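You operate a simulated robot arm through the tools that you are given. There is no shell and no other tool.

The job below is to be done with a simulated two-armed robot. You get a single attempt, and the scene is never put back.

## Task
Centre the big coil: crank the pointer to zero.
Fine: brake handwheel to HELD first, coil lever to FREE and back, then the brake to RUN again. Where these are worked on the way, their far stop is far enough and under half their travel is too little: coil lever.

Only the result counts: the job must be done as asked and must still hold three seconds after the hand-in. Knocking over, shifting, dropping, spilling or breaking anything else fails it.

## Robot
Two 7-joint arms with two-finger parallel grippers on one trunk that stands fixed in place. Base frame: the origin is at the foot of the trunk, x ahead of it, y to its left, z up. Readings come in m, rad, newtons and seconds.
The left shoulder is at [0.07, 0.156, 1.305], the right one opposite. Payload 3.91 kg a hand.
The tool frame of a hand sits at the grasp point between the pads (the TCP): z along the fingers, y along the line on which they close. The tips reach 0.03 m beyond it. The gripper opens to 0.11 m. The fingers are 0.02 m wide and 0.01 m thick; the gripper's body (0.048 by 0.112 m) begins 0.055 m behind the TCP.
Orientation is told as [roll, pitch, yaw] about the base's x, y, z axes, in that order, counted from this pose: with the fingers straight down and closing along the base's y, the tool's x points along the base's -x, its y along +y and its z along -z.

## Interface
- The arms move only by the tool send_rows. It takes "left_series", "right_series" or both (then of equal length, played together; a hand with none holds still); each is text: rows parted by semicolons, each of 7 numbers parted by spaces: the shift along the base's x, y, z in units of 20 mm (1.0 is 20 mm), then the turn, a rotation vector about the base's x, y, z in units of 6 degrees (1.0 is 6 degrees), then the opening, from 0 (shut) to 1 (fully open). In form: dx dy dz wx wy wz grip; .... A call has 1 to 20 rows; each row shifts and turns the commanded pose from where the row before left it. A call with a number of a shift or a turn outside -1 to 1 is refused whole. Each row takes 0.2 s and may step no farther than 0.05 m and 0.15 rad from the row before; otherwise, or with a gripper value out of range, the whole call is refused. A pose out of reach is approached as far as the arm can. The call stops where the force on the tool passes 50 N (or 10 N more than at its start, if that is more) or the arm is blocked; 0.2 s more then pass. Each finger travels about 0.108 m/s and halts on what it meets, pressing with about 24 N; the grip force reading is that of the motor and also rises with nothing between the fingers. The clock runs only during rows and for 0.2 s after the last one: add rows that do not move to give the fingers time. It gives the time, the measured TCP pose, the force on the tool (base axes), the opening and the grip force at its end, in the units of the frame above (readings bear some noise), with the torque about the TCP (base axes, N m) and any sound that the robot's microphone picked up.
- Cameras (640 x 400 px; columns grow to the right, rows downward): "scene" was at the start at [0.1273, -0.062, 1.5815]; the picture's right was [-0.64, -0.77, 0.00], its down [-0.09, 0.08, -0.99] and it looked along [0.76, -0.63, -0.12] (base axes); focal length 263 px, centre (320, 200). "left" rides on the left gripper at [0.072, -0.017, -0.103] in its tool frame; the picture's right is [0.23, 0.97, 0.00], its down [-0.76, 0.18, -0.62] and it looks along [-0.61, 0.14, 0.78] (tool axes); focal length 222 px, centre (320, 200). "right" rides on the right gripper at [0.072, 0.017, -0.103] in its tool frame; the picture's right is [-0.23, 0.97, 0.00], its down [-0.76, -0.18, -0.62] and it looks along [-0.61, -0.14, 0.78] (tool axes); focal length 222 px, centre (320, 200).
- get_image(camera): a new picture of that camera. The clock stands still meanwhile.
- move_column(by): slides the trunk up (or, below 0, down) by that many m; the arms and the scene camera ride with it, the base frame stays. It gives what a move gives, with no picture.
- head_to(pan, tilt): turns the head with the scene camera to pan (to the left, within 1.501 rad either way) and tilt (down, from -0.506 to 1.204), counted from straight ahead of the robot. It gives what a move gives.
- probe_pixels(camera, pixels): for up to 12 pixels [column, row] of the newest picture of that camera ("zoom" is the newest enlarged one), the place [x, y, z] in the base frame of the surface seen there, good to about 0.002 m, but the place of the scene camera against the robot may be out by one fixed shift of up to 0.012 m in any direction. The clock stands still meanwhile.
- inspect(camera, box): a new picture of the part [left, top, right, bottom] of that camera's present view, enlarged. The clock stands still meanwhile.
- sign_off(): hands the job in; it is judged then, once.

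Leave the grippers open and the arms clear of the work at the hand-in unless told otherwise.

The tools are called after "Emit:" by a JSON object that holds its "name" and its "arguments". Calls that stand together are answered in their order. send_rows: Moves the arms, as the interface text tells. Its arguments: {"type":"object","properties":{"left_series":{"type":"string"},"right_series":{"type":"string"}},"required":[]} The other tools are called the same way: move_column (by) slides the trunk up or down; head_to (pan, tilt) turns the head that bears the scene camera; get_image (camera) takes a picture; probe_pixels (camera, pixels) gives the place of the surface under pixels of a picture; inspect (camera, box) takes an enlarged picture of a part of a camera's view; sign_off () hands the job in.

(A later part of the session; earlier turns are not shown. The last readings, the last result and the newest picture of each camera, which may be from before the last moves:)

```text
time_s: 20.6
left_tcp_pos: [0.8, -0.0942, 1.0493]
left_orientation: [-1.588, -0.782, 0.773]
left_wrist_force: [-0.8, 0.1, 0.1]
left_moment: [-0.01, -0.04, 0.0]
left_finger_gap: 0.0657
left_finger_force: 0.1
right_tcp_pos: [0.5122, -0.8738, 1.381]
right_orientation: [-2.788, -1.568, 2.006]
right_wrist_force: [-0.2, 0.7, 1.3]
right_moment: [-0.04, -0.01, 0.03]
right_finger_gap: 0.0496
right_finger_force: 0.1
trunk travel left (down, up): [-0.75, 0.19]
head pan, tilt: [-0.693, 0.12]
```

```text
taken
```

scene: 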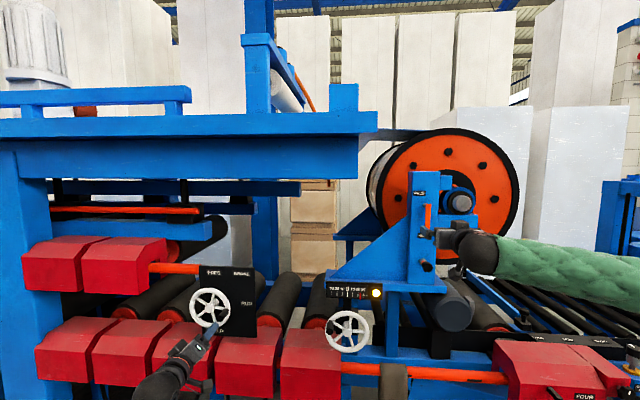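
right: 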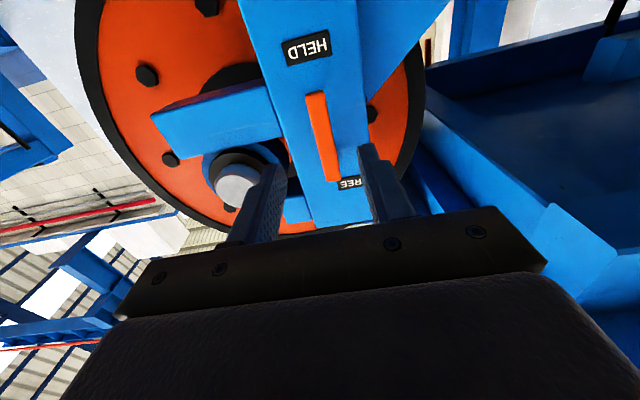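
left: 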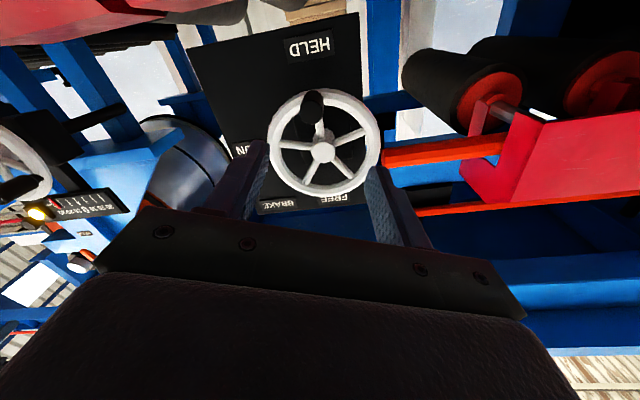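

The lever at (322,135) is centred between the fingers. I'll advance 0.098 m along the normal.

Emit:
{"name": "send_rows", "arguments": {"right_series": "0.577 -0.577 0 0 0 0 0.45; 0.577 -0.577 0 0 0 0 0.45; 0.577 -0.577 0 0 0 0 0.45; 0.577 -0.577 0 0 0 0 0.45; 0.577 -0.577 0 0 0 0 0.45; 0.577 -0.577 0 0 0 0 0.45"}}

Emit:
{"name": "inspect", "arguments": {"camera": "right", "box": [200, 40, 460, 260]}}

```text
time_s: 22.0
left_tcp_pos: [0.8004, -0.0939, 1.0483]
left_orientation: [-1.589, -0.783, 0.771]
left_wrist_force: [0.1, -0.1, 0.5]
left_moment: [0.03, 0.04, 0.02]
left_finger_gap: 0.066
left_finger_force: 0.0
right_tcp_pos: [0.5819, -0.9429, 1.3792]
right_orientation: [-2.084, -1.57, 1.297]
right_wrist_force: [0.6, -0.9, 0.4]
right_moment: [-0.01, 0.0, 0.02]
right_finger_gap: 0.0496
right_finger_force: 0.1
trunk travel left (down, up): [-0.75, 0.19]
head pan, tilt: [-0.693, 0.12]
```

```text
1.82 times, centred on (330, 150) of right
```

zoom: 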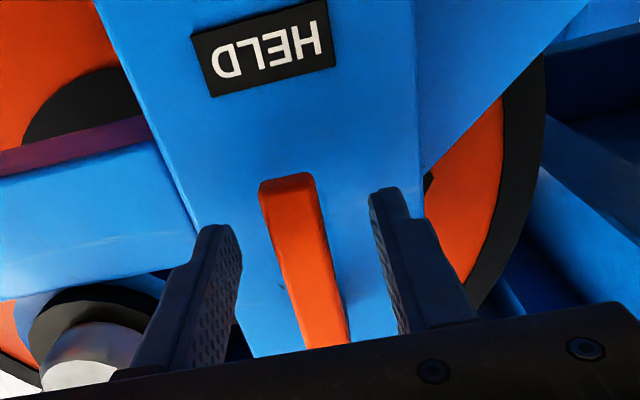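

The fingers straddle the lever. I'll narrow the opening to about 24 mm, then sweep it clockwise (left and up, toward FREE) through a first 30°, rolling the gripper with it.

Emit:
{"name": "send_rows", "arguments": {"right_series": "0 0 0 0 0 0 0.22; 0 0 0 0 0 0 0.22; 0.1849 0.1849 0.0114 0.589 -0.589 0 0.22; 0.1835 0.1835 0.0341 0.589 -0.589 0 0.22; 0.1807 0.1807 0.0566 0.589 -0.589 0 0.22; 0.1765 0.1765 0.0787 0.589 -0.589 0 0.22; 0.171 0.171 0.1001 0.589 -0.589 0 0.22; 0.1641 0.1641 0.1208 0.589 -0.589 0 0.22"}}

Emit:
{"name": "inspect", "arguments": {"camera": "right", "box": [200, 40, 460, 260]}}

Emit:
{"name": "inspect", "arguments": {"camera": "scene", "box": [395, 165, 475, 225]}}

```text
time_s: 23.8
left_tcp_pos: [0.8001, -0.0943, 1.0491]
left_orientation: [-1.589, -0.784, 0.773]
left_wrist_force: [0.9, -0.7, 0.6]
left_moment: [-0.02, -0.01, -0.01]
left_finger_gap: 0.0658
left_finger_force: 0.0
right_tcp_pos: [0.6049, -0.9215, 1.3886]
right_orientation: [1.571, -1.048, -2.356]
right_wrist_force: [0.0, -0.9, -1.0]
right_moment: [0.0, 0.0, 0.01]
right_finger_gap: 0.0246
right_finger_force: 0.7
trunk travel left (down, up): [-0.75, 0.19]
head pan, tilt: [-0.693, 0.12]
```

```text
1.82 times, centred on (330, 150) of right
```

zoom: 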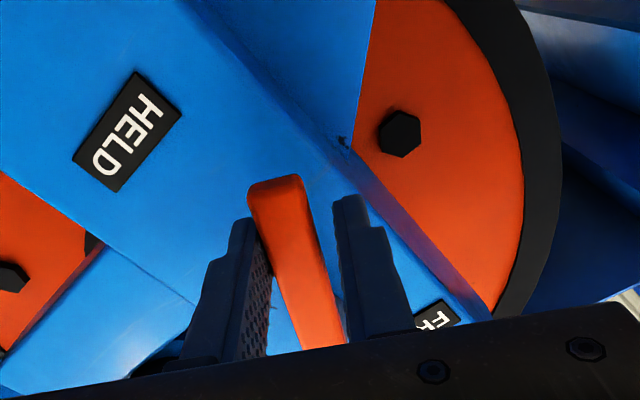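

```text
6.67 times, centred on (435, 195) of scene
```

zoom: 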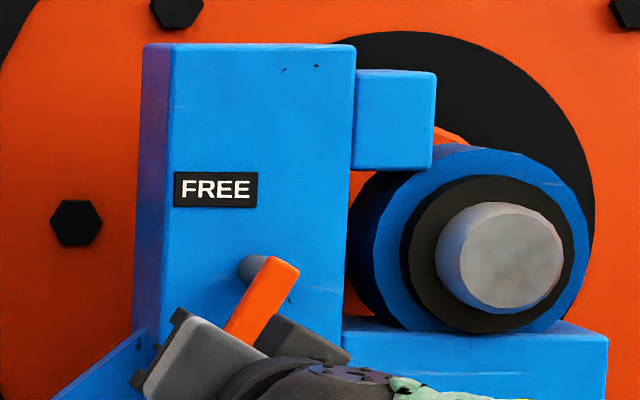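

The lever follows freely toward the left. I'll go on from 30° to 60°.

Emit:
{"name": "send_rows", "arguments": {"right_series": "0.1561 0.1561 0.1406 0.589 -0.589 0 0.22; 0.1468 0.1468 0.1593 0.589 -0.589 0 0.22; 0.1364 0.1364 0.1768 0.589 -0.589 0 0.22; 0.125 0.125 0.193 0.589 -0.589 0 0.22; 0.1127 0.1127 0.2076 0.589 -0.589 0 0.22; 0.0994 0.0994 0.2207 0.589 -0.589 0 0.22"}}

Emit:
{"name": "inspect", "arguments": {"camera": "right", "box": [200, 40, 460, 260]}}

Emit:
{"name": "inspect", "arguments": {"camera": "scene", "box": [395, 165, 475, 225]}}

```text
time_s: 25.2
left_tcp_pos: [0.7988, -0.0934, 1.0492]
left_orientation: [-1.589, -0.784, 0.774]
left_wrist_force: [0.4, -0.1, -0.6]
left_moment: [0.0, 0.02, 0.0]
left_finger_gap: 0.0661
left_finger_force: 0.0
right_tcp_pos: [0.6188, -0.9041, 1.41]
right_orientation: [1.57, -0.524, -2.357]
right_wrist_force: [0.2, 0.3, -1.3]
right_moment: [0.04, 0.01, -0.01]
right_finger_gap: 0.0246
right_finger_force: 0.3
trunk travel left (down, up): [-0.75, 0.19]
head pan, tilt: [-0.693, 0.12]
```

```text
1.82 times, centred on (330, 150) of right
```

zoom: 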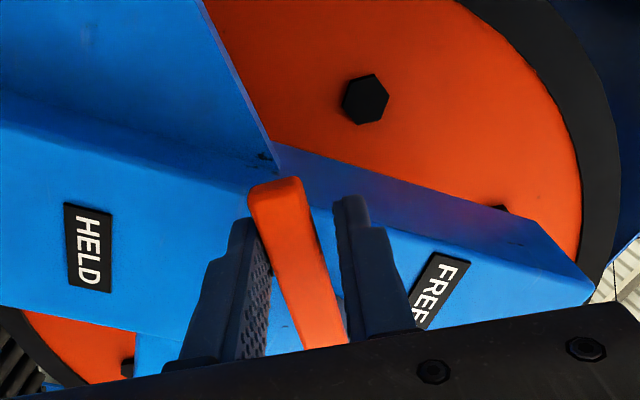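

```text
6.67 times, centred on (435, 195) of scene
```

zoom: 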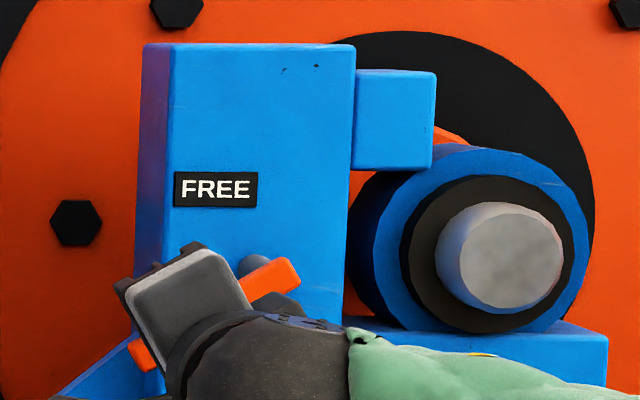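

The lever is at about 60° and still free. I'll go on to 90°.

Emit:
{"name": "send_rows", "arguments": {"right_series": "0.0854 0.0854 0.2321 0.589 -0.589 0 0.22; 0.0708 0.0708 0.2418 0.589 -0.589 0 0.22; 0.0557 0.0557 0.2496 0.589 -0.589 0 0.22; 0.04 0.04 0.2555 0.589 -0.589 0 0.22; 0.0241 0.0241 0.2595 0.589 -0.589 0 0.22; 0.0081 0.0081 0.2615 0.589 -0.589 0 0.22"}}

Emit:
{"name": "inspect", "arguments": {"camera": "right", "box": [200, 40, 460, 260]}}

Emit:
{"name": "inspect", "arguments": {"camera": "scene", "box": [395, 165, 475, 225]}}

```text
time_s: 26.6
left_tcp_pos: [0.7998, -0.0946, 1.0485]
left_orientation: [-1.588, -0.783, 0.771]
left_wrist_force: [0.5, 0.3, 0.4]
left_moment: [-0.02, -0.01, -0.03]
left_finger_gap: 0.0661
left_finger_force: 0.1
right_tcp_pos: [0.6266, -0.8979, 1.4408]
right_orientation: [1.568, -0.002, -2.357]
right_wrist_force: [-0.1, 0.4, 0.0]
right_moment: [0.0, 0.0, -0.01]
right_finger_gap: 0.0242
right_finger_force: 0.0
trunk travel left (down, up): [-0.75, 0.19]
head pan, tilt: [-0.693, 0.12]
```

```text
1.82 times, centred on (330, 150) of right
```

zoom: 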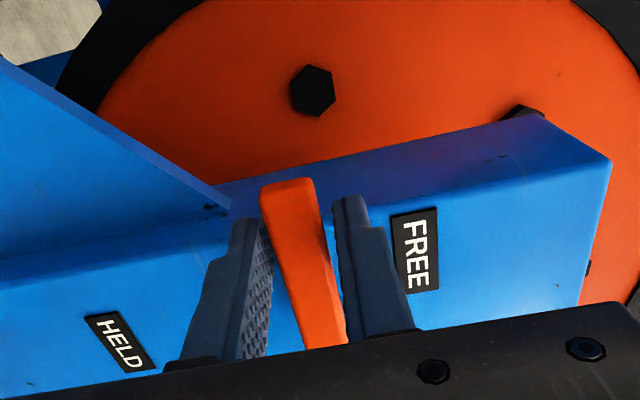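

```text
6.67 times, centred on (435, 195) of scene
```

zoom: 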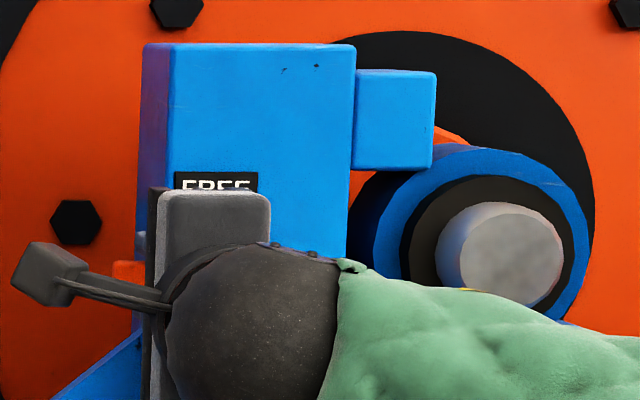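

At 90° the lever points left and is still moving freely. I'll go further in smaller portions toward the far stop, to 110°.

Emit:
{"name": "send_rows", "arguments": {"right_series": "-0.0081 -0.0081 0.2615 0.589 -0.589 0 0.22; -0.0241 -0.0241 0.2595 0.589 -0.589 0 0.22; -0.04 -0.04 0.2555 0.589 -0.589 0 0.22; -0.0557 -0.0557 0.2496 0.589 -0.589 0 0.22"}}

Emit:
{"name": "inspect", "arguments": {"camera": "right", "box": [200, 40, 460, 260]}}

```text
time_s: 27.8
left_tcp_pos: [0.7985, -0.0915, 1.0506]
left_orientation: [-1.592, -0.785, 0.778]
left_wrist_force: [-1.9, 0.6, 0.1]
left_moment: [0.03, -0.01, -0.01]
left_finger_gap: 0.0661
left_finger_force: 0.1
right_tcp_pos: [0.6397, -0.8983, 1.3695]
right_orientation: [1.45, 0.224, -2.388]
right_wrist_force: [-1.2, 0.4, 0.5]
right_moment: [0.01, 0.04, -0.01]
right_finger_gap: 0.0242
right_finger_force: 0.0
trunk travel left (down, up): [-0.75, 0.19]
head pan, tilt: [-0.693, 0.12]
stopped in row 4 (right hand): the arm was blocked; the commanded pose is now the measured one
```

```text
1.82 times, centred on (330, 150) of right
```

zoom: 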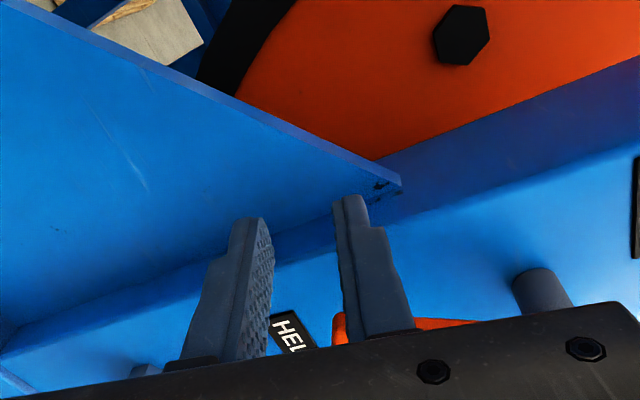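

The arm was blocked, and the hand jumped down to z=1.37 and left the lever. I'll look carefully before anything else.

Emit:
{"name": "get_image", "arguments": {"camera": "scene"}}

Emit:
{"name": "inspect", "arguments": {"camera": "scene", "box": [385, 165, 485, 255]}}

Emit:
{"name": "get_image", "arguments": {"camera": "right"}}

```text
taken
```

scene: 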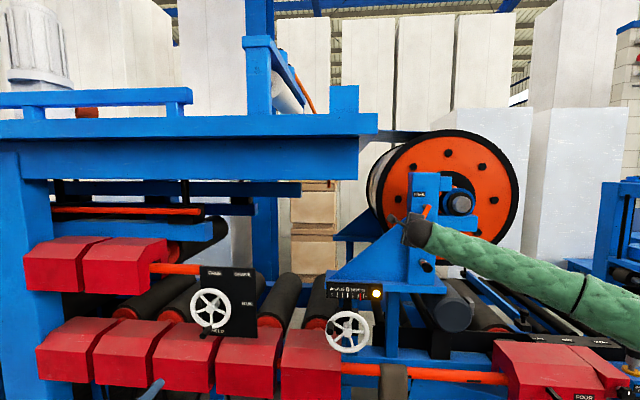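

```text
4.44 times, centred on (435, 210) of scene
```

zoom: 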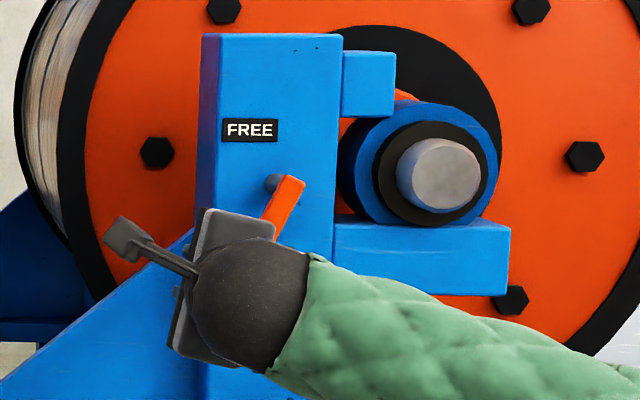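

```text
taken
```

right: 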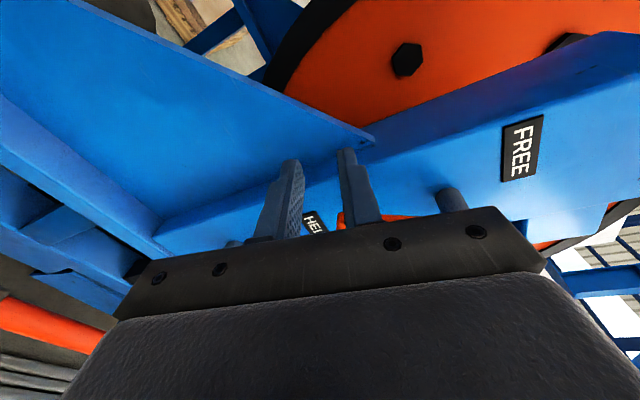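

The wrist hit its roll limit just past 90°. The hand dropped, and its upper finger pushed the lever back to about 30°. The brake handle still shows HELD at (205,335), and nothing else has moved. I'll back the right hand straight out along the normal and open it a little.

Emit:
{"name": "send_rows", "arguments": {"right_series": "-0.5 0.5 0 0 0 0 0.22; -0.637 0.637 0 0 0 0 0.22; -0.637 0.637 0 0 0 0 0.22; -0.637 0.637 0 0 0 0 0.22; -0.637 0.637 0 0 0 0 0.3; -0.637 0.637 0 0 0 0 0.3; -0.637 0.637 0 0 0 0 0.3"}}

Emit:
{"name": "inspect", "arguments": {"camera": "scene", "box": [385, 165, 485, 255]}}

Emit:
{"name": "get_image", "arguments": {"camera": "right"}}

```text
time_s: 29.4
left_tcp_pos: [0.7982, -0.093, 1.0492]
left_orientation: [-1.59, -0.786, 0.771]
left_wrist_force: [0.0, -1.1, 0.3]
left_moment: [0.0, 0.0, 0.0]
left_finger_gap: 0.066
left_finger_force: 0.1
right_tcp_pos: [0.5543, -0.8153, 1.3659]
right_orientation: [1.447, 0.223, -2.392]
right_wrist_force: [0.2, -0.3, -0.3]
right_moment: [0.02, 0.02, -0.01]
right_finger_gap: 0.0331
right_finger_force: 0.0
trunk travel left (down, up): [-0.75, 0.19]
head pan, tilt: [-0.693, 0.12]
```

```text
4.44 times, centred on (435, 210) of scene
```

zoom: 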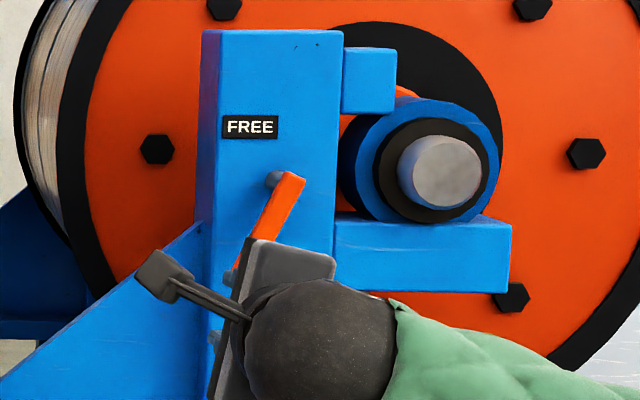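

```text
taken
```

right: 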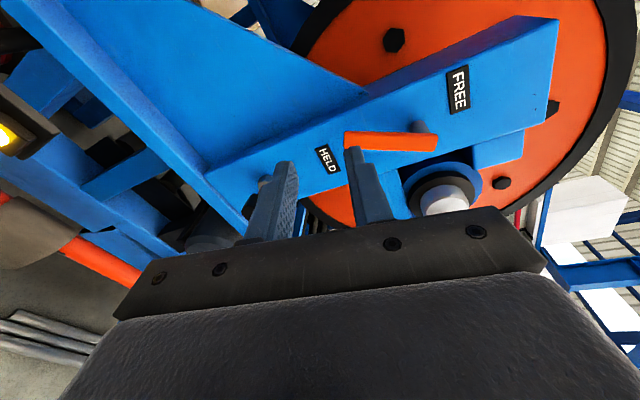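

The lever stays where it was left, so friction holds it, at about 28°. I'll probe its ends in the right view, from (350,140) to (434,143).

Emit:
{"name": "probe_pixels", "arguments": {"camera": "right", "pixels": [[350, 139], [390, 141], [432, 144], [352, 146], [390, 147], [432, 148], [352, 134], [390, 135], [432, 138], [418, 128]]}}

```text
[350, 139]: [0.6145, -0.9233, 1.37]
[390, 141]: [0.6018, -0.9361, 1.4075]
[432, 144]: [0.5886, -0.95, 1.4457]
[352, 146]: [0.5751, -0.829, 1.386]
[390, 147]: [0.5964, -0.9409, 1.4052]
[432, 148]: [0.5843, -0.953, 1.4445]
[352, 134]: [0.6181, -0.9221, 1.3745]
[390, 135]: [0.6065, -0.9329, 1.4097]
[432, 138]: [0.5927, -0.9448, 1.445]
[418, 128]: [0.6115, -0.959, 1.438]
```

The lever is at 26° from HELD, with its pivot at s≈0.253, z≈1.440. I'll roll the right gripper back to 20° with the tilt removed, line it up in front of the lever's middle, and open it to 4.5 cm.

Emit:
{"name": "send_rows", "arguments": {"right_series": "-0.119 -0.079 0.067 -0.693 0.609 0.057 0.4; -0.119 -0.079 0.067 -0.693 0.609 0.057 0.4; -0.119 -0.079 0.067 -0.693 0.609 0.057 0.4; -0.119 -0.079 0.067 -0.693 0.609 0.057 0.4; -0.119 -0.079 0.067 -0.693 0.609 0.057 0.4; -0.119 -0.079 0.067 -0.693 0.609 0.057 0.4; -0.119 -0.079 0.067 -0.693 0.609 0.057 0.4; -0.119 -0.079 0.067 -0.693 0.609 0.057 0.4; -0.119 -0.079 0.067 -0.693 0.609 0.057 0.4; -0.119 -0.079 0.067 -0.693 0.609 0.057 0.4; -0.119 -0.079 0.067 -0.693 0.609 0.057 0.4; -0.119 -0.079 0.067 -0.693 0.609 0.057 0.4; -0.119 -0.079 0.067 -0.693 0.609 0.057 0.4; -0.119 -0.079 0.067 -0.693 0.609 0.057 0.4; -0.119 -0.079 0.067 -0.693 0.609 0.057 0.4"}}

Emit:
{"name": "get_image", "arguments": {"camera": "right"}}

```text
time_s: 32.6
left_tcp_pos: [0.7989, -0.0928, 1.05]
left_orientation: [-1.588, -0.783, 0.772]
left_wrist_force: [1.3, -0.9, -0.2]
left_moment: [0.01, 0.0, 0.03]
left_finger_gap: 0.0663
left_finger_force: 0.1
right_tcp_pos: [0.5198, -0.8391, 1.3853]
right_orientation: [1.578, -1.224, -2.364]
right_wrist_force: [0.2, 0.5, -0.4]
right_moment: [0.02, -0.01, -0.01]
right_finger_gap: 0.0439
right_finger_force: 0.0
trunk travel left (down, up): [-0.75, 0.19]
head pan, tilt: [-0.693, 0.12]
```

```text
taken
```

right: 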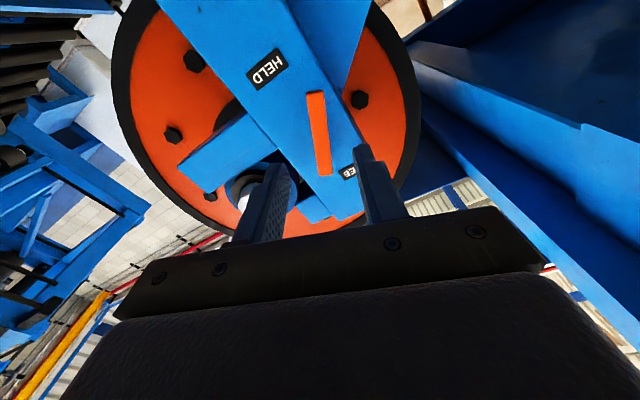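

The roll is now clean at 20° and the lever is centred at (318,135). I'll advance 0.118 m so the fingers straddle it again.

Emit:
{"name": "send_rows", "arguments": {"right_series": "0.596 -0.596 0 0 0 0 0.4; 0.596 -0.596 0 0 0 0 0.4; 0.596 -0.596 0 0 0 0 0.4; 0.596 -0.596 0 0 0 0 0.4; 0.596 -0.596 0 0 0 0 0.4; 0.596 -0.596 0 0 0 0 0.4; 0.596 -0.596 0 0 0 0 0.4; 0 0 0 0 0 0 0.28"}}

Emit:
{"name": "inspect", "arguments": {"camera": "right", "box": [200, 40, 460, 260]}}

```text
time_s: 34.4
left_tcp_pos: [0.798, -0.0936, 1.0487]
left_orientation: [-1.591, -0.783, 0.774]
left_wrist_force: [0.0, 1.1, 0.2]
left_moment: [0.02, -0.07, 0.02]
left_finger_gap: 0.066
left_finger_force: 0.3
right_tcp_pos: [0.6021, -0.922, 1.3863]
right_orientation: [1.582, -1.223, -2.369]
right_wrist_force: [0.4, 0.1, -0.5]
right_moment: [-0.04, -0.05, -0.01]
right_finger_gap: 0.0307
right_finger_force: 0.0
trunk travel left (down, up): [-0.75, 0.19]
head pan, tilt: [-0.693, 0.12]
```

```text
1.82 times, centred on (330, 150) of right
```

zoom: 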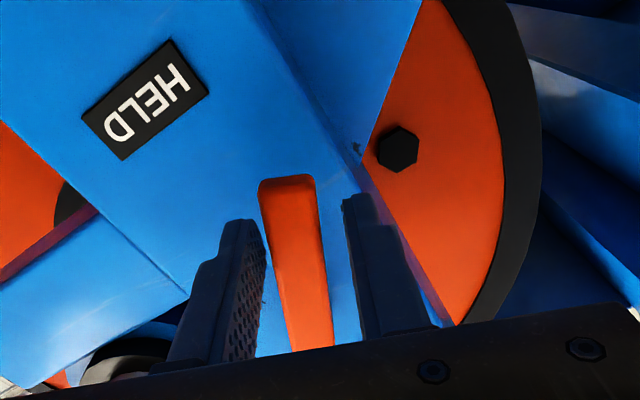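

The fingers straddle the lever again. I'll sweep it on from 26° to about 66°, rolling the gripper only about 0.7 as much so it stays inside its roll range.

Emit:
{"name": "send_rows", "arguments": {"right_series": "0.1625 0.1625 0.1248 0.4066 -0.4066 0 0.28; 0.1544 0.1544 0.1446 0.4066 -0.4066 0 0.28; 0.1449 0.1449 0.1629 0.4066 -0.4066 0 0.28; 0.1341 0.1341 0.18 0.4066 -0.4066 0 0.28; 0.1226 0.1226 0.1962 0.4066 -0.4066 0 0.28; 0.1101 0.1101 0.2103 0.4066 -0.4066 0 0.28; 0.0967 0.0967 0.2232 0.4066 -0.4066 0 0.28; 0.0825 0.0825 0.2343 0.4066 -0.4066 0 0.28"}}

Emit:
{"name": "inspect", "arguments": {"camera": "right", "box": [200, 40, 460, 260]}}

```text
time_s: 36.2
left_tcp_pos: [0.7994, -0.0939, 1.0491]
left_orientation: [-1.589, -0.785, 0.773]
left_wrist_force: [-0.2, 0.1, 0.2]
left_moment: [0.01, 0.01, -0.02]
left_finger_gap: 0.066
left_finger_force: 0.1
right_tcp_pos: [0.6229, -0.9027, 1.414]
right_orientation: [1.575, -0.739, -2.361]
right_wrist_force: [-0.3, -1.0, -2.3]
right_moment: [0.04, 0.0, -0.04]
right_finger_gap: 0.0315
right_finger_force: 1.0
trunk travel left (down, up): [-0.75, 0.19]
head pan, tilt: [-0.693, 0.12]
```

```text
1.82 times, centred on (330, 150) of right
```

zoom: 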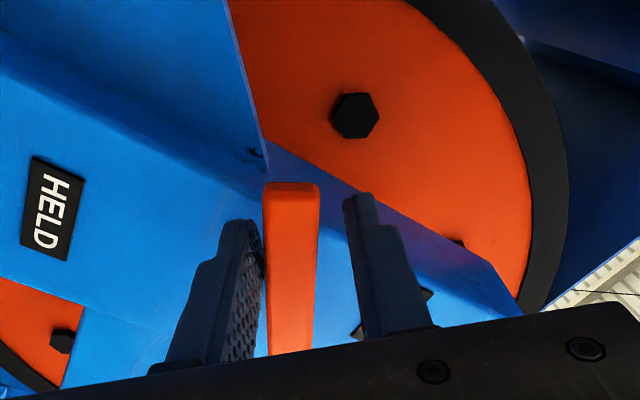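

The lever follows. I'll continue to about 101°.

Emit:
{"name": "send_rows", "arguments": {"right_series": "0.0679 0.0679 0.2433 0.4066 -0.4066 0 0.28; 0.0526 0.0526 0.2511 0.4066 -0.4066 0 0.28; 0.0369 0.0369 0.2565 0.4066 -0.4066 0 0.28; 0.021 0.021 0.2598 0.4066 -0.4066 0 0.28; 0.0047 0.0047 0.2619 0.4066 -0.4066 0 0.28; -0.0112 -0.0112 0.261 0.4066 -0.4066 0 0.28; -0.0274 -0.0274 0.2589 0.4066 -0.4066 0 0.28"}}

Emit:
{"name": "inspect", "arguments": {"camera": "right", "box": [200, 40, 460, 260]}}

```text
time_s: 37.8
left_tcp_pos: [0.7992, -0.0953, 1.0484]
left_orientation: [-1.587, -0.784, 0.772]
left_wrist_force: [-0.1, -0.1, -0.2]
left_moment: [-0.01, 0.0, 0.01]
left_finger_gap: 0.0661
left_finger_force: 0.0
right_tcp_pos: [0.6272, -0.9004, 1.446]
right_orientation: [1.569, -0.317, -2.359]
right_wrist_force: [-2.8, 10.0, -21.2]
right_moment: [0.46, -0.04, -0.15]
right_finger_gap: 0.0397
right_finger_force: 9.0
trunk travel left (down, up): [-0.75, 0.19]
head pan, tilt: [-0.693, 0.12]
```

```text
1.82 times, centred on (330, 150) of right
```

zoom: 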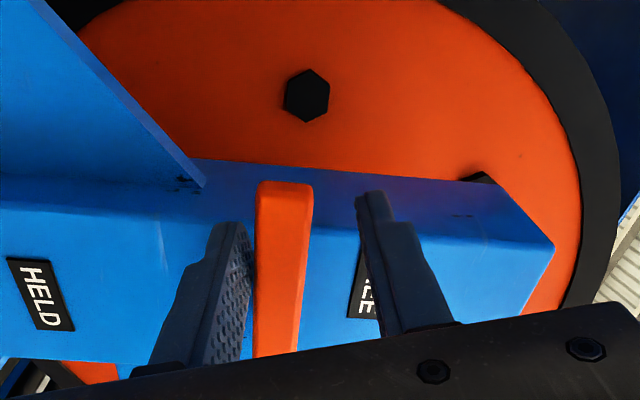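

There is now 21 N against the hand and the finger is being pushed open, so the lever is at a stop. I'll measure its angle by probing along the lever at zoom (285,190) and (270,350).

Emit:
{"name": "probe_pixels", "arguments": {"camera": "zoom", "pixels": [[285, 195], [283, 230], [280, 270], [277, 310], [274, 345], [262, 270], [298, 270]]}}

Emit:
{"name": "inspect", "arguments": {"camera": "scene", "box": [385, 165, 485, 255]}}

Emit:
{"name": "inspect", "arguments": {"camera": "scene", "box": [310, 270, 410, 360]}}

```text
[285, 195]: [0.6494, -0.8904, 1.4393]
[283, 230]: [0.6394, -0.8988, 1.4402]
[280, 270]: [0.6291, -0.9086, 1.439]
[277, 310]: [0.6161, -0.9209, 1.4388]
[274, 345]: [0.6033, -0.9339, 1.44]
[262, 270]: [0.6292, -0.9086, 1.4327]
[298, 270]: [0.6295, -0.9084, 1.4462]
```

```text
4.44 times, centred on (435, 210) of scene
```

zoom: 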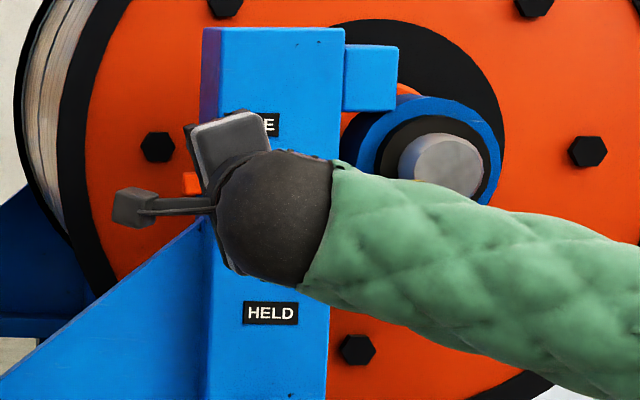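

```text
4.44 times, centred on (360, 315) of scene
```

zoom: 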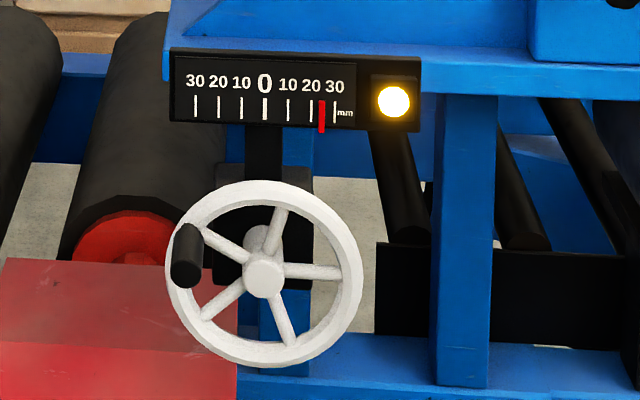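

The lever is exactly horizontal (90°), pressed against its far stop at FREE. I'll relax the push by lowering a few millimetres, open the fingers and back straight out.

Emit:
{"name": "send_rows", "arguments": {"right_series": "0 0 -0.2 0 0 0 0.32; 0 0 -0.2 0 0 0 0.4; 0 0 0 0 0 0 0.45; 0 0 0 0 0 0 0.45; -0.4 0.4 0 0 0 0 0.45; -0.6 0.6 0 0 0 0 0.45; -0.6 0.6 0 0 0 0 0.45; -0.6 0.6 0 0 0 0 0.45; -0.6 0.6 0 0 0 0 0.45; -0.6 0.6 0 0 0 0 0.45; -0.6 0.6 0 0 0 0 0.45"}}

Emit:
{"name": "get_image", "arguments": {"camera": "right"}}

Emit:
{"name": "inspect", "arguments": {"camera": "scene", "box": [385, 165, 485, 255]}}

```text
time_s: 40.2
left_tcp_pos: [0.7994, -0.0932, 1.0494]
left_orientation: [-1.59, -0.783, 0.773]
left_wrist_force: [0.5, 0.1, -0.3]
left_moment: [-0.04, 0.0, 0.01]
left_finger_gap: 0.066
left_finger_force: 0.0
right_tcp_pos: [0.5469, -0.8188, 1.4417]
right_orientation: [1.571, -0.318, -2.361]
right_wrist_force: [-0.2, 0.5, 0.1]
right_moment: [-0.01, 0.03, -0.02]
right_finger_gap: 0.0495
right_finger_force: 0.2
trunk travel left (down, up): [-0.75, 0.19]
head pan, tilt: [-0.693, 0.12]
```

```text
taken
```

right: 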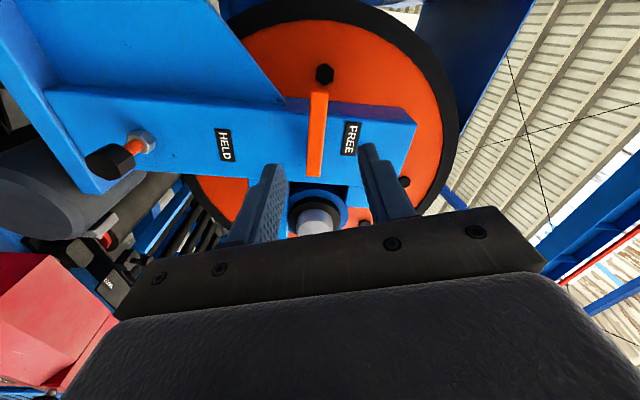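

```text
4.44 times, centred on (435, 210) of scene
```

zoom: 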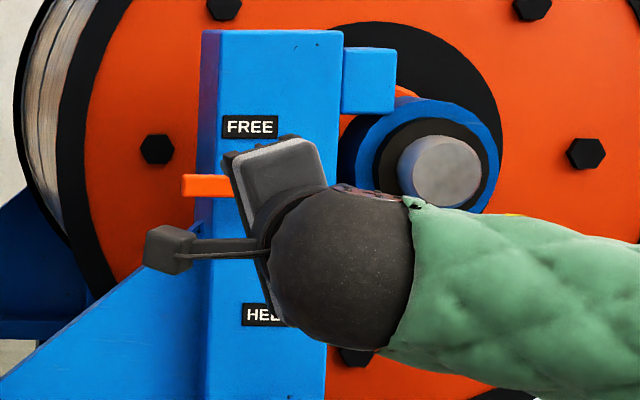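

The lever rests horizontally at FREE and the hand is clear. Now I'll take the right hand back from the post and down toward the crank wheel, unrolling it to 0° on the way. It stays at least 0.2 m in front of the panels.

Emit:
{"name": "send_rows", "arguments": {"right_series": "-0.965 0.965 0 0 0 0 0.6; -0.965 0.965 0 0 0 0 0.6; -0.965 0.965 0 0 0 0 0.6; -0.965 0.965 0 0 0 0 0.6; -0.965 0.965 -0.9 -0.707 0.707 0 0.6; -0.965 0.965 -0.9 -0.707 0.707 0 0.6; -0.965 0.965 -0.9 -0.707 0.707 0 0.6; -0.965 0.965 -0.9 -0.707 0.707 0 0.6; -0.965 0.965 -0.9 -0.707 0.707 0 0.6; 0.763 0.763 -1 -0.45 0.45 0 0.6; 0.763 0.763 -1 -0.45 0.45 0 0.6; 0.763 0.763 -1 -0.45 0.45 0 0.6; 0.763 0.763 -1 -0.45 0.45 0 0.6; 0.763 0.763 -1 -0.45 0.45 0 0.6; 0.763 0.763 -1 -0.45 0.45 0 0.6; 0.763 0.763 -1 -0.45 0.45 0 0.6; 0.763 0.763 -1 -0.45 0.45 0 0.6; 0.763 0.763 -1 -0.45 0.45 0 0.6; 0.763 0.763 -1 -0.45 0.45 0 0.6; 0.763 0.763 -1 -0.45 0.45 0 0.6"}}

Emit:
{"name": "get_image", "arguments": {"camera": "right"}}

Emit:
{"name": "get_image", "arguments": {"camera": "scene"}}

```text
time_s: 44.4
left_tcp_pos: [0.8001, -0.095, 1.0479]
left_orientation: [-1.586, -0.784, 0.771]
left_wrist_force: [0.1, 0.3, -0.5]
left_moment: [-0.01, -0.01, -0.01]
left_finger_gap: 0.0663
left_finger_force: 0.1
right_tcp_pos: [0.5909, -0.5523, 1.1478]
right_orientation: [-2.108, -1.565, 1.322]
right_wrist_force: [-0.3, 0.3, -0.1]
right_moment: [0.03, 0.0, 0.01]
right_finger_gap: 0.0658
right_finger_force: 0.1
right hand out of reach, approached as far as the arm can: row 7, 8, 9, 10, 11
trunk travel left (down, up): [-0.75, 0.19]
head pan, tilt: [-0.693, 0.12]
```

```text
taken
```

right: 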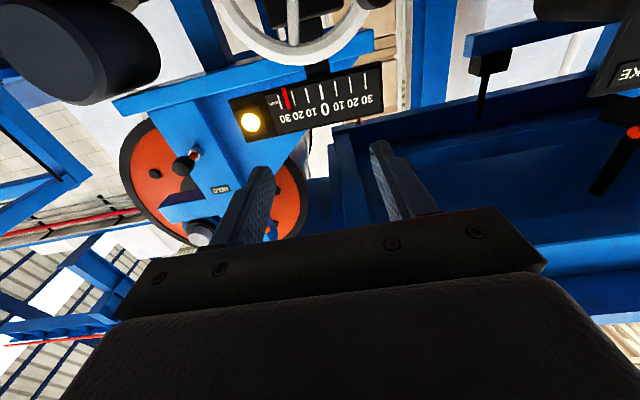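

```text
taken
```

scene: 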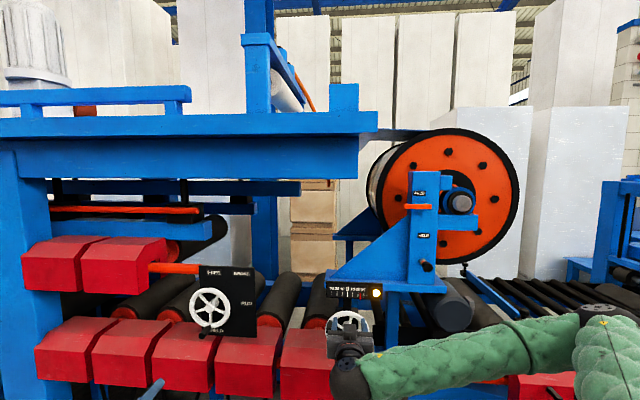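

The hand ended closer than planned, at n≈-0.81, because the retreat ran into the arm's minimum reach, but it is still clear. I'll check where the right elbow is at (600,340) relative to the red box FOUR at the lower right.

Emit:
{"name": "probe_pixels", "arguments": {"camera": "scene", "pixels": [[600, 340], [630, 330], [625, 390], [480, 345], [380, 375], [550, 385], [520, 342], [560, 320], [350, 375]]}}

Emit:
{"name": "head_to", "arguments": {"pan": -1.1, "tilt": 0.6}}

Emit:
{"name": "get_image", "arguments": {"camera": "scene"}}

```text
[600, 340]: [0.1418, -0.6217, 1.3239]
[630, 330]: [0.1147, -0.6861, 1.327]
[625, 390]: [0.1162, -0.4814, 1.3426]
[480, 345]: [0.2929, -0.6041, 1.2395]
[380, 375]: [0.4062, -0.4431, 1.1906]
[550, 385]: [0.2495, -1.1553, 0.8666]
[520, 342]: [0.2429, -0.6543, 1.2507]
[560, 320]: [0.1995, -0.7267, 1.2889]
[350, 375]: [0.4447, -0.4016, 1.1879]
```

```text
time_s: 45.3
left_tcp_pos: [0.8004, -0.0934, 1.048]
left_orientation: [-1.588, -0.785, 0.772]
left_wrist_force: [-0.4, -0.6, -0.2]
left_moment: [0.0, -0.02, 0.0]
left_finger_gap: 0.0659
left_finger_force: 0.1
right_tcp_pos: [0.5895, -0.5512, 1.1488]
right_orientation: [-2.352, -1.564, 1.566]
right_wrist_force: [-0.3, -0.1, 0.1]
right_moment: [-0.04, -0.02, 0.02]
right_finger_gap: 0.066
right_finger_force: 0.0
trunk travel left (down, up): [-0.75, 0.19]
head pan, tilt: [-1.1, 0.6]
```

```text
taken
```

scene: 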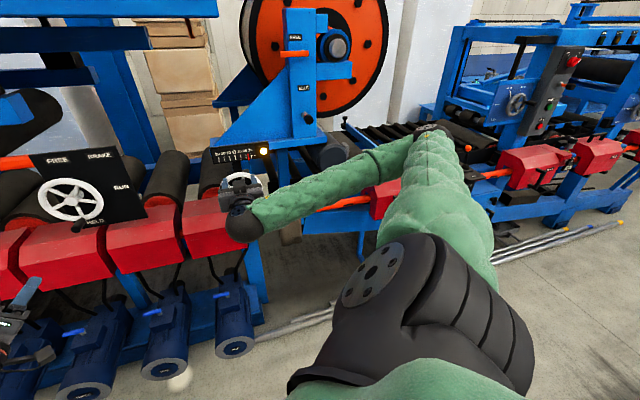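

The elbow is at about (0.11,-0.69,1.33), clear of everything. Now I'll lower the right hand 0.13 m so its camera sees the crank wheel.

Emit:
{"name": "send_rows", "arguments": {"right_series": "0 0 -0.93 0 0 0 0.6; 0 0 -0.93 0 0 0 0.6; 0 0 -0.93 0 0 0 0.6; 0 0 -0.93 0 0 0 0.6; 0 0 -0.93 0 0 0 0.6; 0 0 -0.93 0 0 0 0.6; 0 0 -0.93 0 0 0 0.6"}}

Emit:
{"name": "get_image", "arguments": {"camera": "right"}}

Emit:
{"name": "head_to", "arguments": {"pan": -0.8, "tilt": 0.4}}

Emit:
{"name": "get_image", "arguments": {"camera": "scene"}}

```text
time_s: 46.9
left_tcp_pos: [0.7994, -0.0939, 1.0494]
left_orientation: [-1.586, -0.783, 0.772]
left_wrist_force: [0.9, -0.2, 0.4]
left_moment: [0.0, 0.02, 0.02]
left_finger_gap: 0.066
left_finger_force: 0.1
right_tcp_pos: [0.5865, -0.5499, 1.0176]
right_orientation: [-2.37, -1.564, 1.584]
right_wrist_force: [0.2, -0.7, -0.1]
right_moment: [-0.02, -0.03, -0.03]
right_finger_gap: 0.0657
right_finger_force: 0.2
trunk travel left (down, up): [-0.75, 0.19]
head pan, tilt: [-1.1, 0.6]
```

```text
taken
```

right: 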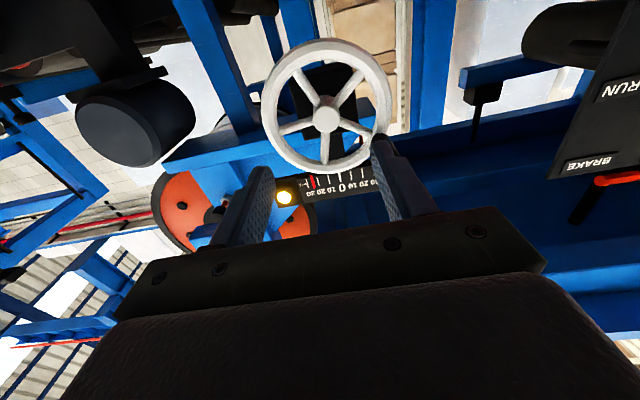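

```text
time_s: 47.7
left_tcp_pos: [0.8002, -0.0943, 1.049]
left_orientation: [-1.589, -0.785, 0.773]
left_wrist_force: [-0.7, 0.2, -0.2]
left_moment: [-0.01, 0.01, 0.04]
left_finger_gap: 0.0656
left_finger_force: 0.2
right_tcp_pos: [0.5864, -0.5508, 1.0164]
right_orientation: [-2.346, -1.565, 1.56]
right_wrist_force: [0.2, 0.3, 0.4]
right_moment: [-0.02, -0.01, 0.01]
right_finger_gap: 0.0662
right_finger_force: 0.1
trunk travel left (down, up): [-0.75, 0.19]
head pan, tilt: [-0.799, 0.4]
```

```text
taken
```

scene: 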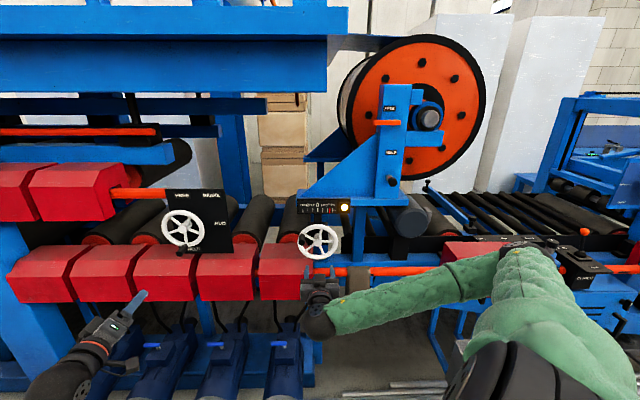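

The right camera sees the crank wheel at (327,105), with its handle partly hidden behind the finger tip near (383,145). I'll probe the hub and rim.

Emit:
{"name": "inspect", "arguments": {"camera": "right", "box": [240, 20, 420, 210]}}

Emit:
{"name": "probe_pixels", "arguments": {"camera": "right", "pixels": [[327, 118], [320, 120], [334, 120], [327, 42], [266, 104], [389, 104], [327, 167], [378, 140], [372, 150], [315, 183], [345, 186], [285, 197]]}}

```text
2.11 times, centred on (330, 115) of right
```

zoom: 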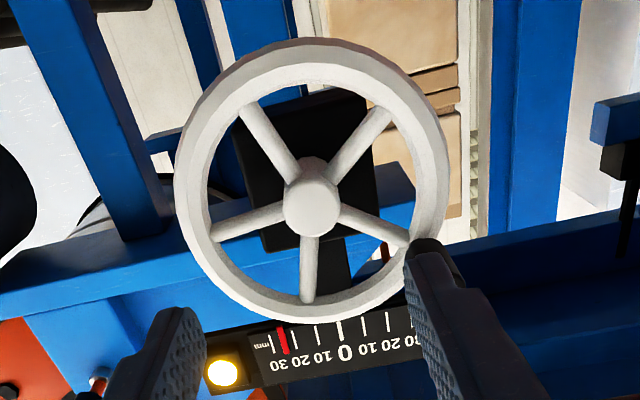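

```text
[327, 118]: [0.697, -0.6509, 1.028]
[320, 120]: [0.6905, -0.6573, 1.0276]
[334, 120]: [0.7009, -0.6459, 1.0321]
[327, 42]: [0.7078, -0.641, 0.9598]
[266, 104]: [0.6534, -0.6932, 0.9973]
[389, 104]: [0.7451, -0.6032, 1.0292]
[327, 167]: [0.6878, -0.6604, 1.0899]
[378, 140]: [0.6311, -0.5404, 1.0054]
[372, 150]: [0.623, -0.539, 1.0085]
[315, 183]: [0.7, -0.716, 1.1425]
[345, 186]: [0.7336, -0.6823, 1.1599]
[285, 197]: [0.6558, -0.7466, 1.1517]
```

The hub centre is at about s=-0.033, z=1.026. I'll slide the right hand 58 mm to the left so the handle comes between the fingers in the picture.

Emit:
{"name": "send_rows", "arguments": {"right_series": "0.683 0.683 0 0 0 0 0.6; 0.683 0.683 0 0 0 0 0.6; 0.683 0.683 0 0 0 0 0.6"}}

Emit:
{"name": "inspect", "arguments": {"camera": "right", "box": [220, 30, 420, 210]}}

```text
time_s: 48.5
left_tcp_pos: [0.7988, -0.0952, 1.0485]
left_orientation: [-1.589, -0.784, 0.772]
left_wrist_force: [0.3, -0.1, 0.6]
left_moment: [0.02, -0.01, 0.03]
left_finger_gap: 0.0659
left_finger_force: 0.0
right_tcp_pos: [0.6282, -0.5095, 1.0176]
right_orientation: [-2.288, -1.564, 1.501]
right_wrist_force: [0.2, 0.0, -0.7]
right_moment: [0.02, -0.04, -0.02]
right_finger_gap: 0.066
right_finger_force: 0.1
trunk travel left (down, up): [-0.75, 0.19]
head pan, tilt: [-0.799, 0.4]
```

```text
2.22 times, centred on (320, 120) of right
```

zoom: 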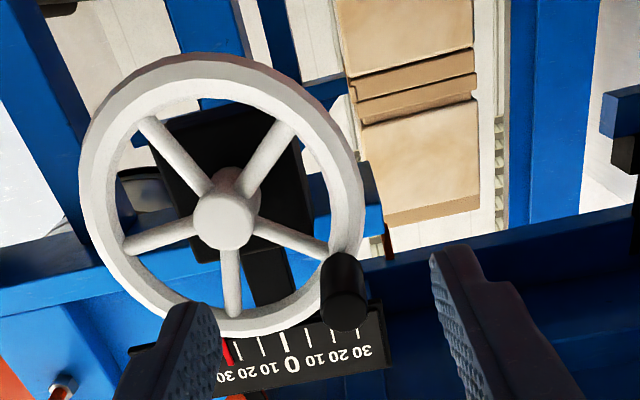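

The handle is now visible at zoom (343,290). I'll probe its tip face and the hub.

Emit:
{"name": "probe_pixels", "arguments": {"camera": "zoom", "pixels": [[346, 308], [335, 308], [358, 308], [346, 297], [346, 322], [345, 270], [330, 270], [225, 218], [212, 218], [238, 218], [225, 205], [225, 235]]}}

```text
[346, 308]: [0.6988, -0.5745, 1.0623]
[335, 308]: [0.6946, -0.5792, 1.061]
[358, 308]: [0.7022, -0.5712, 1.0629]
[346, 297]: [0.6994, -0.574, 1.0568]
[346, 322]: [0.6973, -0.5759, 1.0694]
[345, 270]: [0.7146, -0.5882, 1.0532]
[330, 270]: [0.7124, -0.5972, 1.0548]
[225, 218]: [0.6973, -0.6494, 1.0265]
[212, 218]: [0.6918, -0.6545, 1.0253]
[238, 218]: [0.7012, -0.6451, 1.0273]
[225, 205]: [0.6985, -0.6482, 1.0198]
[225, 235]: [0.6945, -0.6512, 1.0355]
```

The handle tip is at (0.699,-0.5745,1.0625), which is radius 0.065 from the hub at about 33° above "left". I'll raise the hand 45 mm, then advance so the open fingers straddle the handle.

Emit:
{"name": "send_rows", "arguments": {"right_series": "0 0 0.748 0 0 0 0.6; 0 0 0.748 0 0 0 0.6; 0 0 0.748 0 0 0 0.6; 0.76 -0.704 0 0 0 0 0.6; 0.76 -0.704 0 0 0 0 0.6; 0.76 -0.704 0 0 0 0 0.6; 0.76 -0.704 0 0 0 0 0.6; 0.76 -0.704 0 0 0 0 0.6"}}

Emit:
{"name": "get_image", "arguments": {"camera": "right"}}

```text
time_s: 50.3
left_tcp_pos: [0.7995, -0.0943, 1.0486]
left_orientation: [-1.589, -0.784, 0.773]
left_wrist_force: [1.4, 0.6, 0.5]
left_moment: [0.03, -0.02, 0.02]
left_finger_gap: 0.0661
left_finger_force: 0.1
right_tcp_pos: [0.7057, -0.5818, 1.0637]
right_orientation: [-2.268, -1.564, 1.484]
right_wrist_force: [-0.1, -0.1, -1.1]
right_moment: [0.01, -0.01, -0.01]
right_finger_gap: 0.066
right_finger_force: 0.1
trunk travel left (down, up): [-0.75, 0.19]
head pan, tilt: [-0.799, 0.4]
```

```text
taken
```

right: 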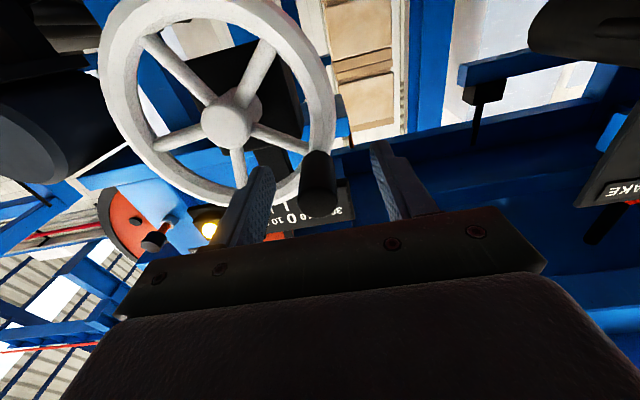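

The handle at (318,185) is between the fingers. I'll close on it.

Emit:
{"name": "send_rows", "arguments": {"right_series": "0 0 0 0 0 0 0; 0 0 0 0 0 0 0; 0 0 0 0 0 0 0; 0 0 0 0 0 0 0"}}

Emit:
{"name": "inspect", "arguments": {"camera": "scene", "box": [280, 190, 360, 270]}}

```text
time_s: 51.3
left_tcp_pos: [0.7986, -0.0947, 1.0486]
left_orientation: [-1.588, -0.784, 0.774]
left_wrist_force: [-0.1, -0.9, 0.3]
left_moment: [0.01, 0.0, -0.05]
left_finger_gap: 0.0659
left_finger_force: 0.0
right_tcp_pos: [0.705, -0.5821, 1.0632]
right_orientation: [-2.35, -1.566, 1.561]
right_wrist_force: [-10.9, -7.0, -5.8]
right_moment: [-0.38, -0.32, 0.07]
right_finger_gap: 0.0227
right_finger_force: 44.8
trunk travel left (down, up): [-0.75, 0.19]
head pan, tilt: [-0.799, 0.4]
```

```text
5.00 times, centred on (320, 230) of scene
```

zoom: 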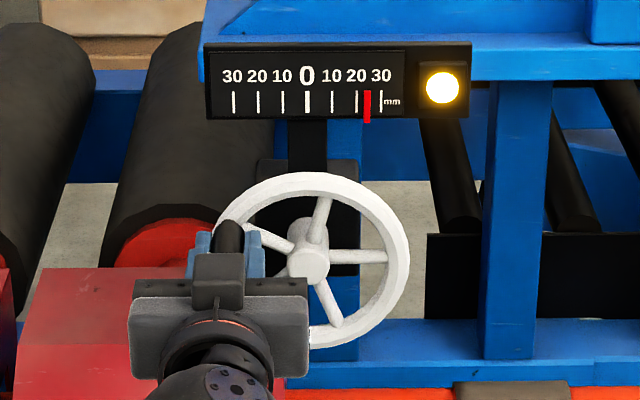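

The handle is held and the pointer reads about +24 (right of zero). As a test I'll turn the crank 30° clockwise and see which way the pointer goes.

Emit:
{"name": "send_rows", "arguments": {"right_series": "-0.1427 -0.1427 0.2774 0 0 0 0; -0.1621 -0.1621 0.2548 0 0 0 0; -0.1802 -0.1802 0.2293 0 0 0 0; -0.1961 -0.1961 0.2017 0 0 0 0; -0.2098 -0.2098 0.1713 0 0 0 0"}}

Emit:
{"name": "inspect", "arguments": {"camera": "scene", "box": [280, 190, 360, 270]}}

Emit:
{"name": "get_image", "arguments": {"camera": "right"}}

```text
time_s: 52.5
left_tcp_pos: [0.7991, -0.0942, 1.0505]
left_orientation: [-1.589, -0.785, 0.773]
left_wrist_force: [0.0, -0.2, 0.7]
left_moment: [0.0, -0.01, -0.01]
left_finger_gap: 0.0659
left_finger_force: 0.1
right_tcp_pos: [0.6874, -0.5979, 1.0884]
right_orientation: [-2.565, -1.56, 1.781]
right_wrist_force: [10.1, -1.9, 13.6]
right_moment: [-0.4, -0.23, 0.27]
right_finger_gap: 0.0225
right_finger_force: 45.2
trunk travel left (down, up): [-0.75, 0.19]
head pan, tilt: [-0.799, 0.4]
```

```text
5.00 times, centred on (320, 230) of scene
```

zoom: 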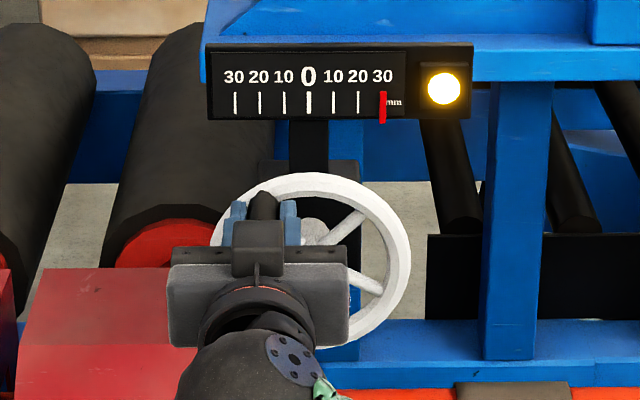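

```text
taken
```

right: 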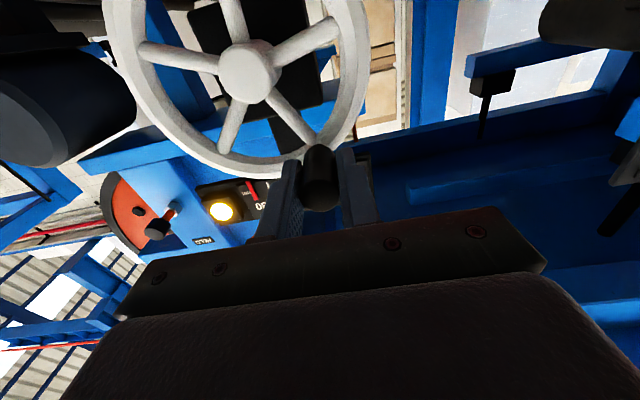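

The pointer went from about 24 to 30, so clockwise is the wrong way. The ratio is about 0.2 mm per degree, so zero lies about 150° counter-clockwise from here. I'll turn back 60° counter-clockwise.

Emit:
{"name": "send_rows", "arguments": {"right_series": "0.2114 0.2114 -0.1726 0 0 0 0; 0.1976 0.1976 -0.2033 0 0 0 0; 0.1815 0.1815 -0.231 0 0 0 0; 0.1633 0.1633 -0.2567 0 0 0 0; 0.1437 0.1437 -0.2795 0 0 0 0; 0.122 0.122 -0.299 0 0 0 0; 0.0994 0.0994 -0.3155 0 0 0 0; 0.0754 0.0754 -0.3287 0 0 0 0; 0.0509 0.0509 -0.3379 0 0 0 0; 0.0254 0.0254 -0.3435 0 0 0 0"}}

Emit:
{"name": "inspect", "arguments": {"camera": "scene", "box": [280, 190, 360, 270]}}

Emit:
{"name": "get_image", "arguments": {"camera": "right"}}

```text
time_s: 54.7
left_tcp_pos: [0.7981, -0.0947, 1.0499]
left_orientation: [-1.59, -0.784, 0.773]
left_wrist_force: [0.1, -0.1, -0.7]
left_moment: [0.0, -0.03, 0.01]
left_finger_gap: 0.0658
left_finger_force: 0.0
right_tcp_pos: [0.7108, -0.5743, 1.03]
right_orientation: [-2.592, -1.568, 1.804]
right_wrist_force: [-20.1, -18.0, 3.2]
right_moment: [-0.28, 0.08, -0.24]
right_finger_gap: 0.0226
right_finger_force: 44.7
trunk travel left (down, up): [-0.75, 0.19]
head pan, tilt: [-0.799, 0.4]
```

```text
5.00 times, centred on (320, 230) of scene
```

zoom: 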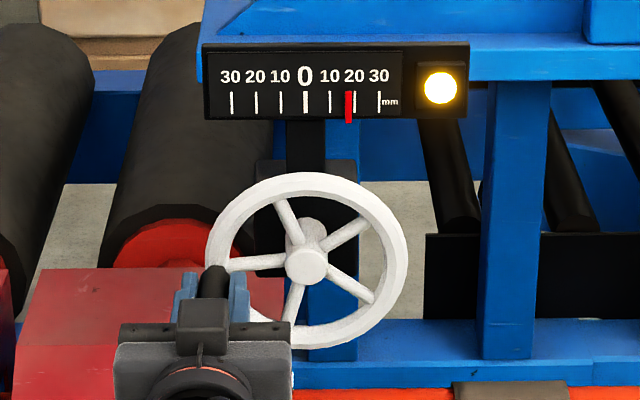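

```text
taken
```

right: 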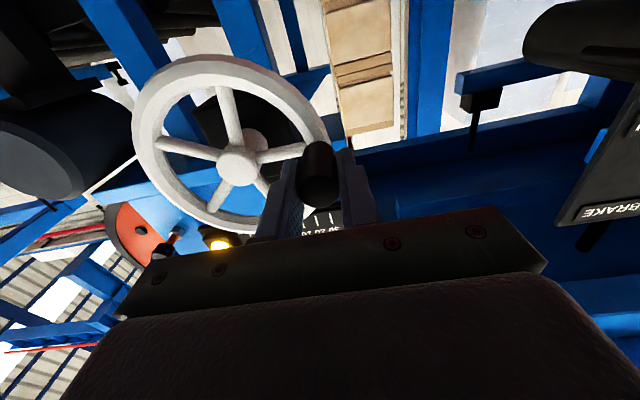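

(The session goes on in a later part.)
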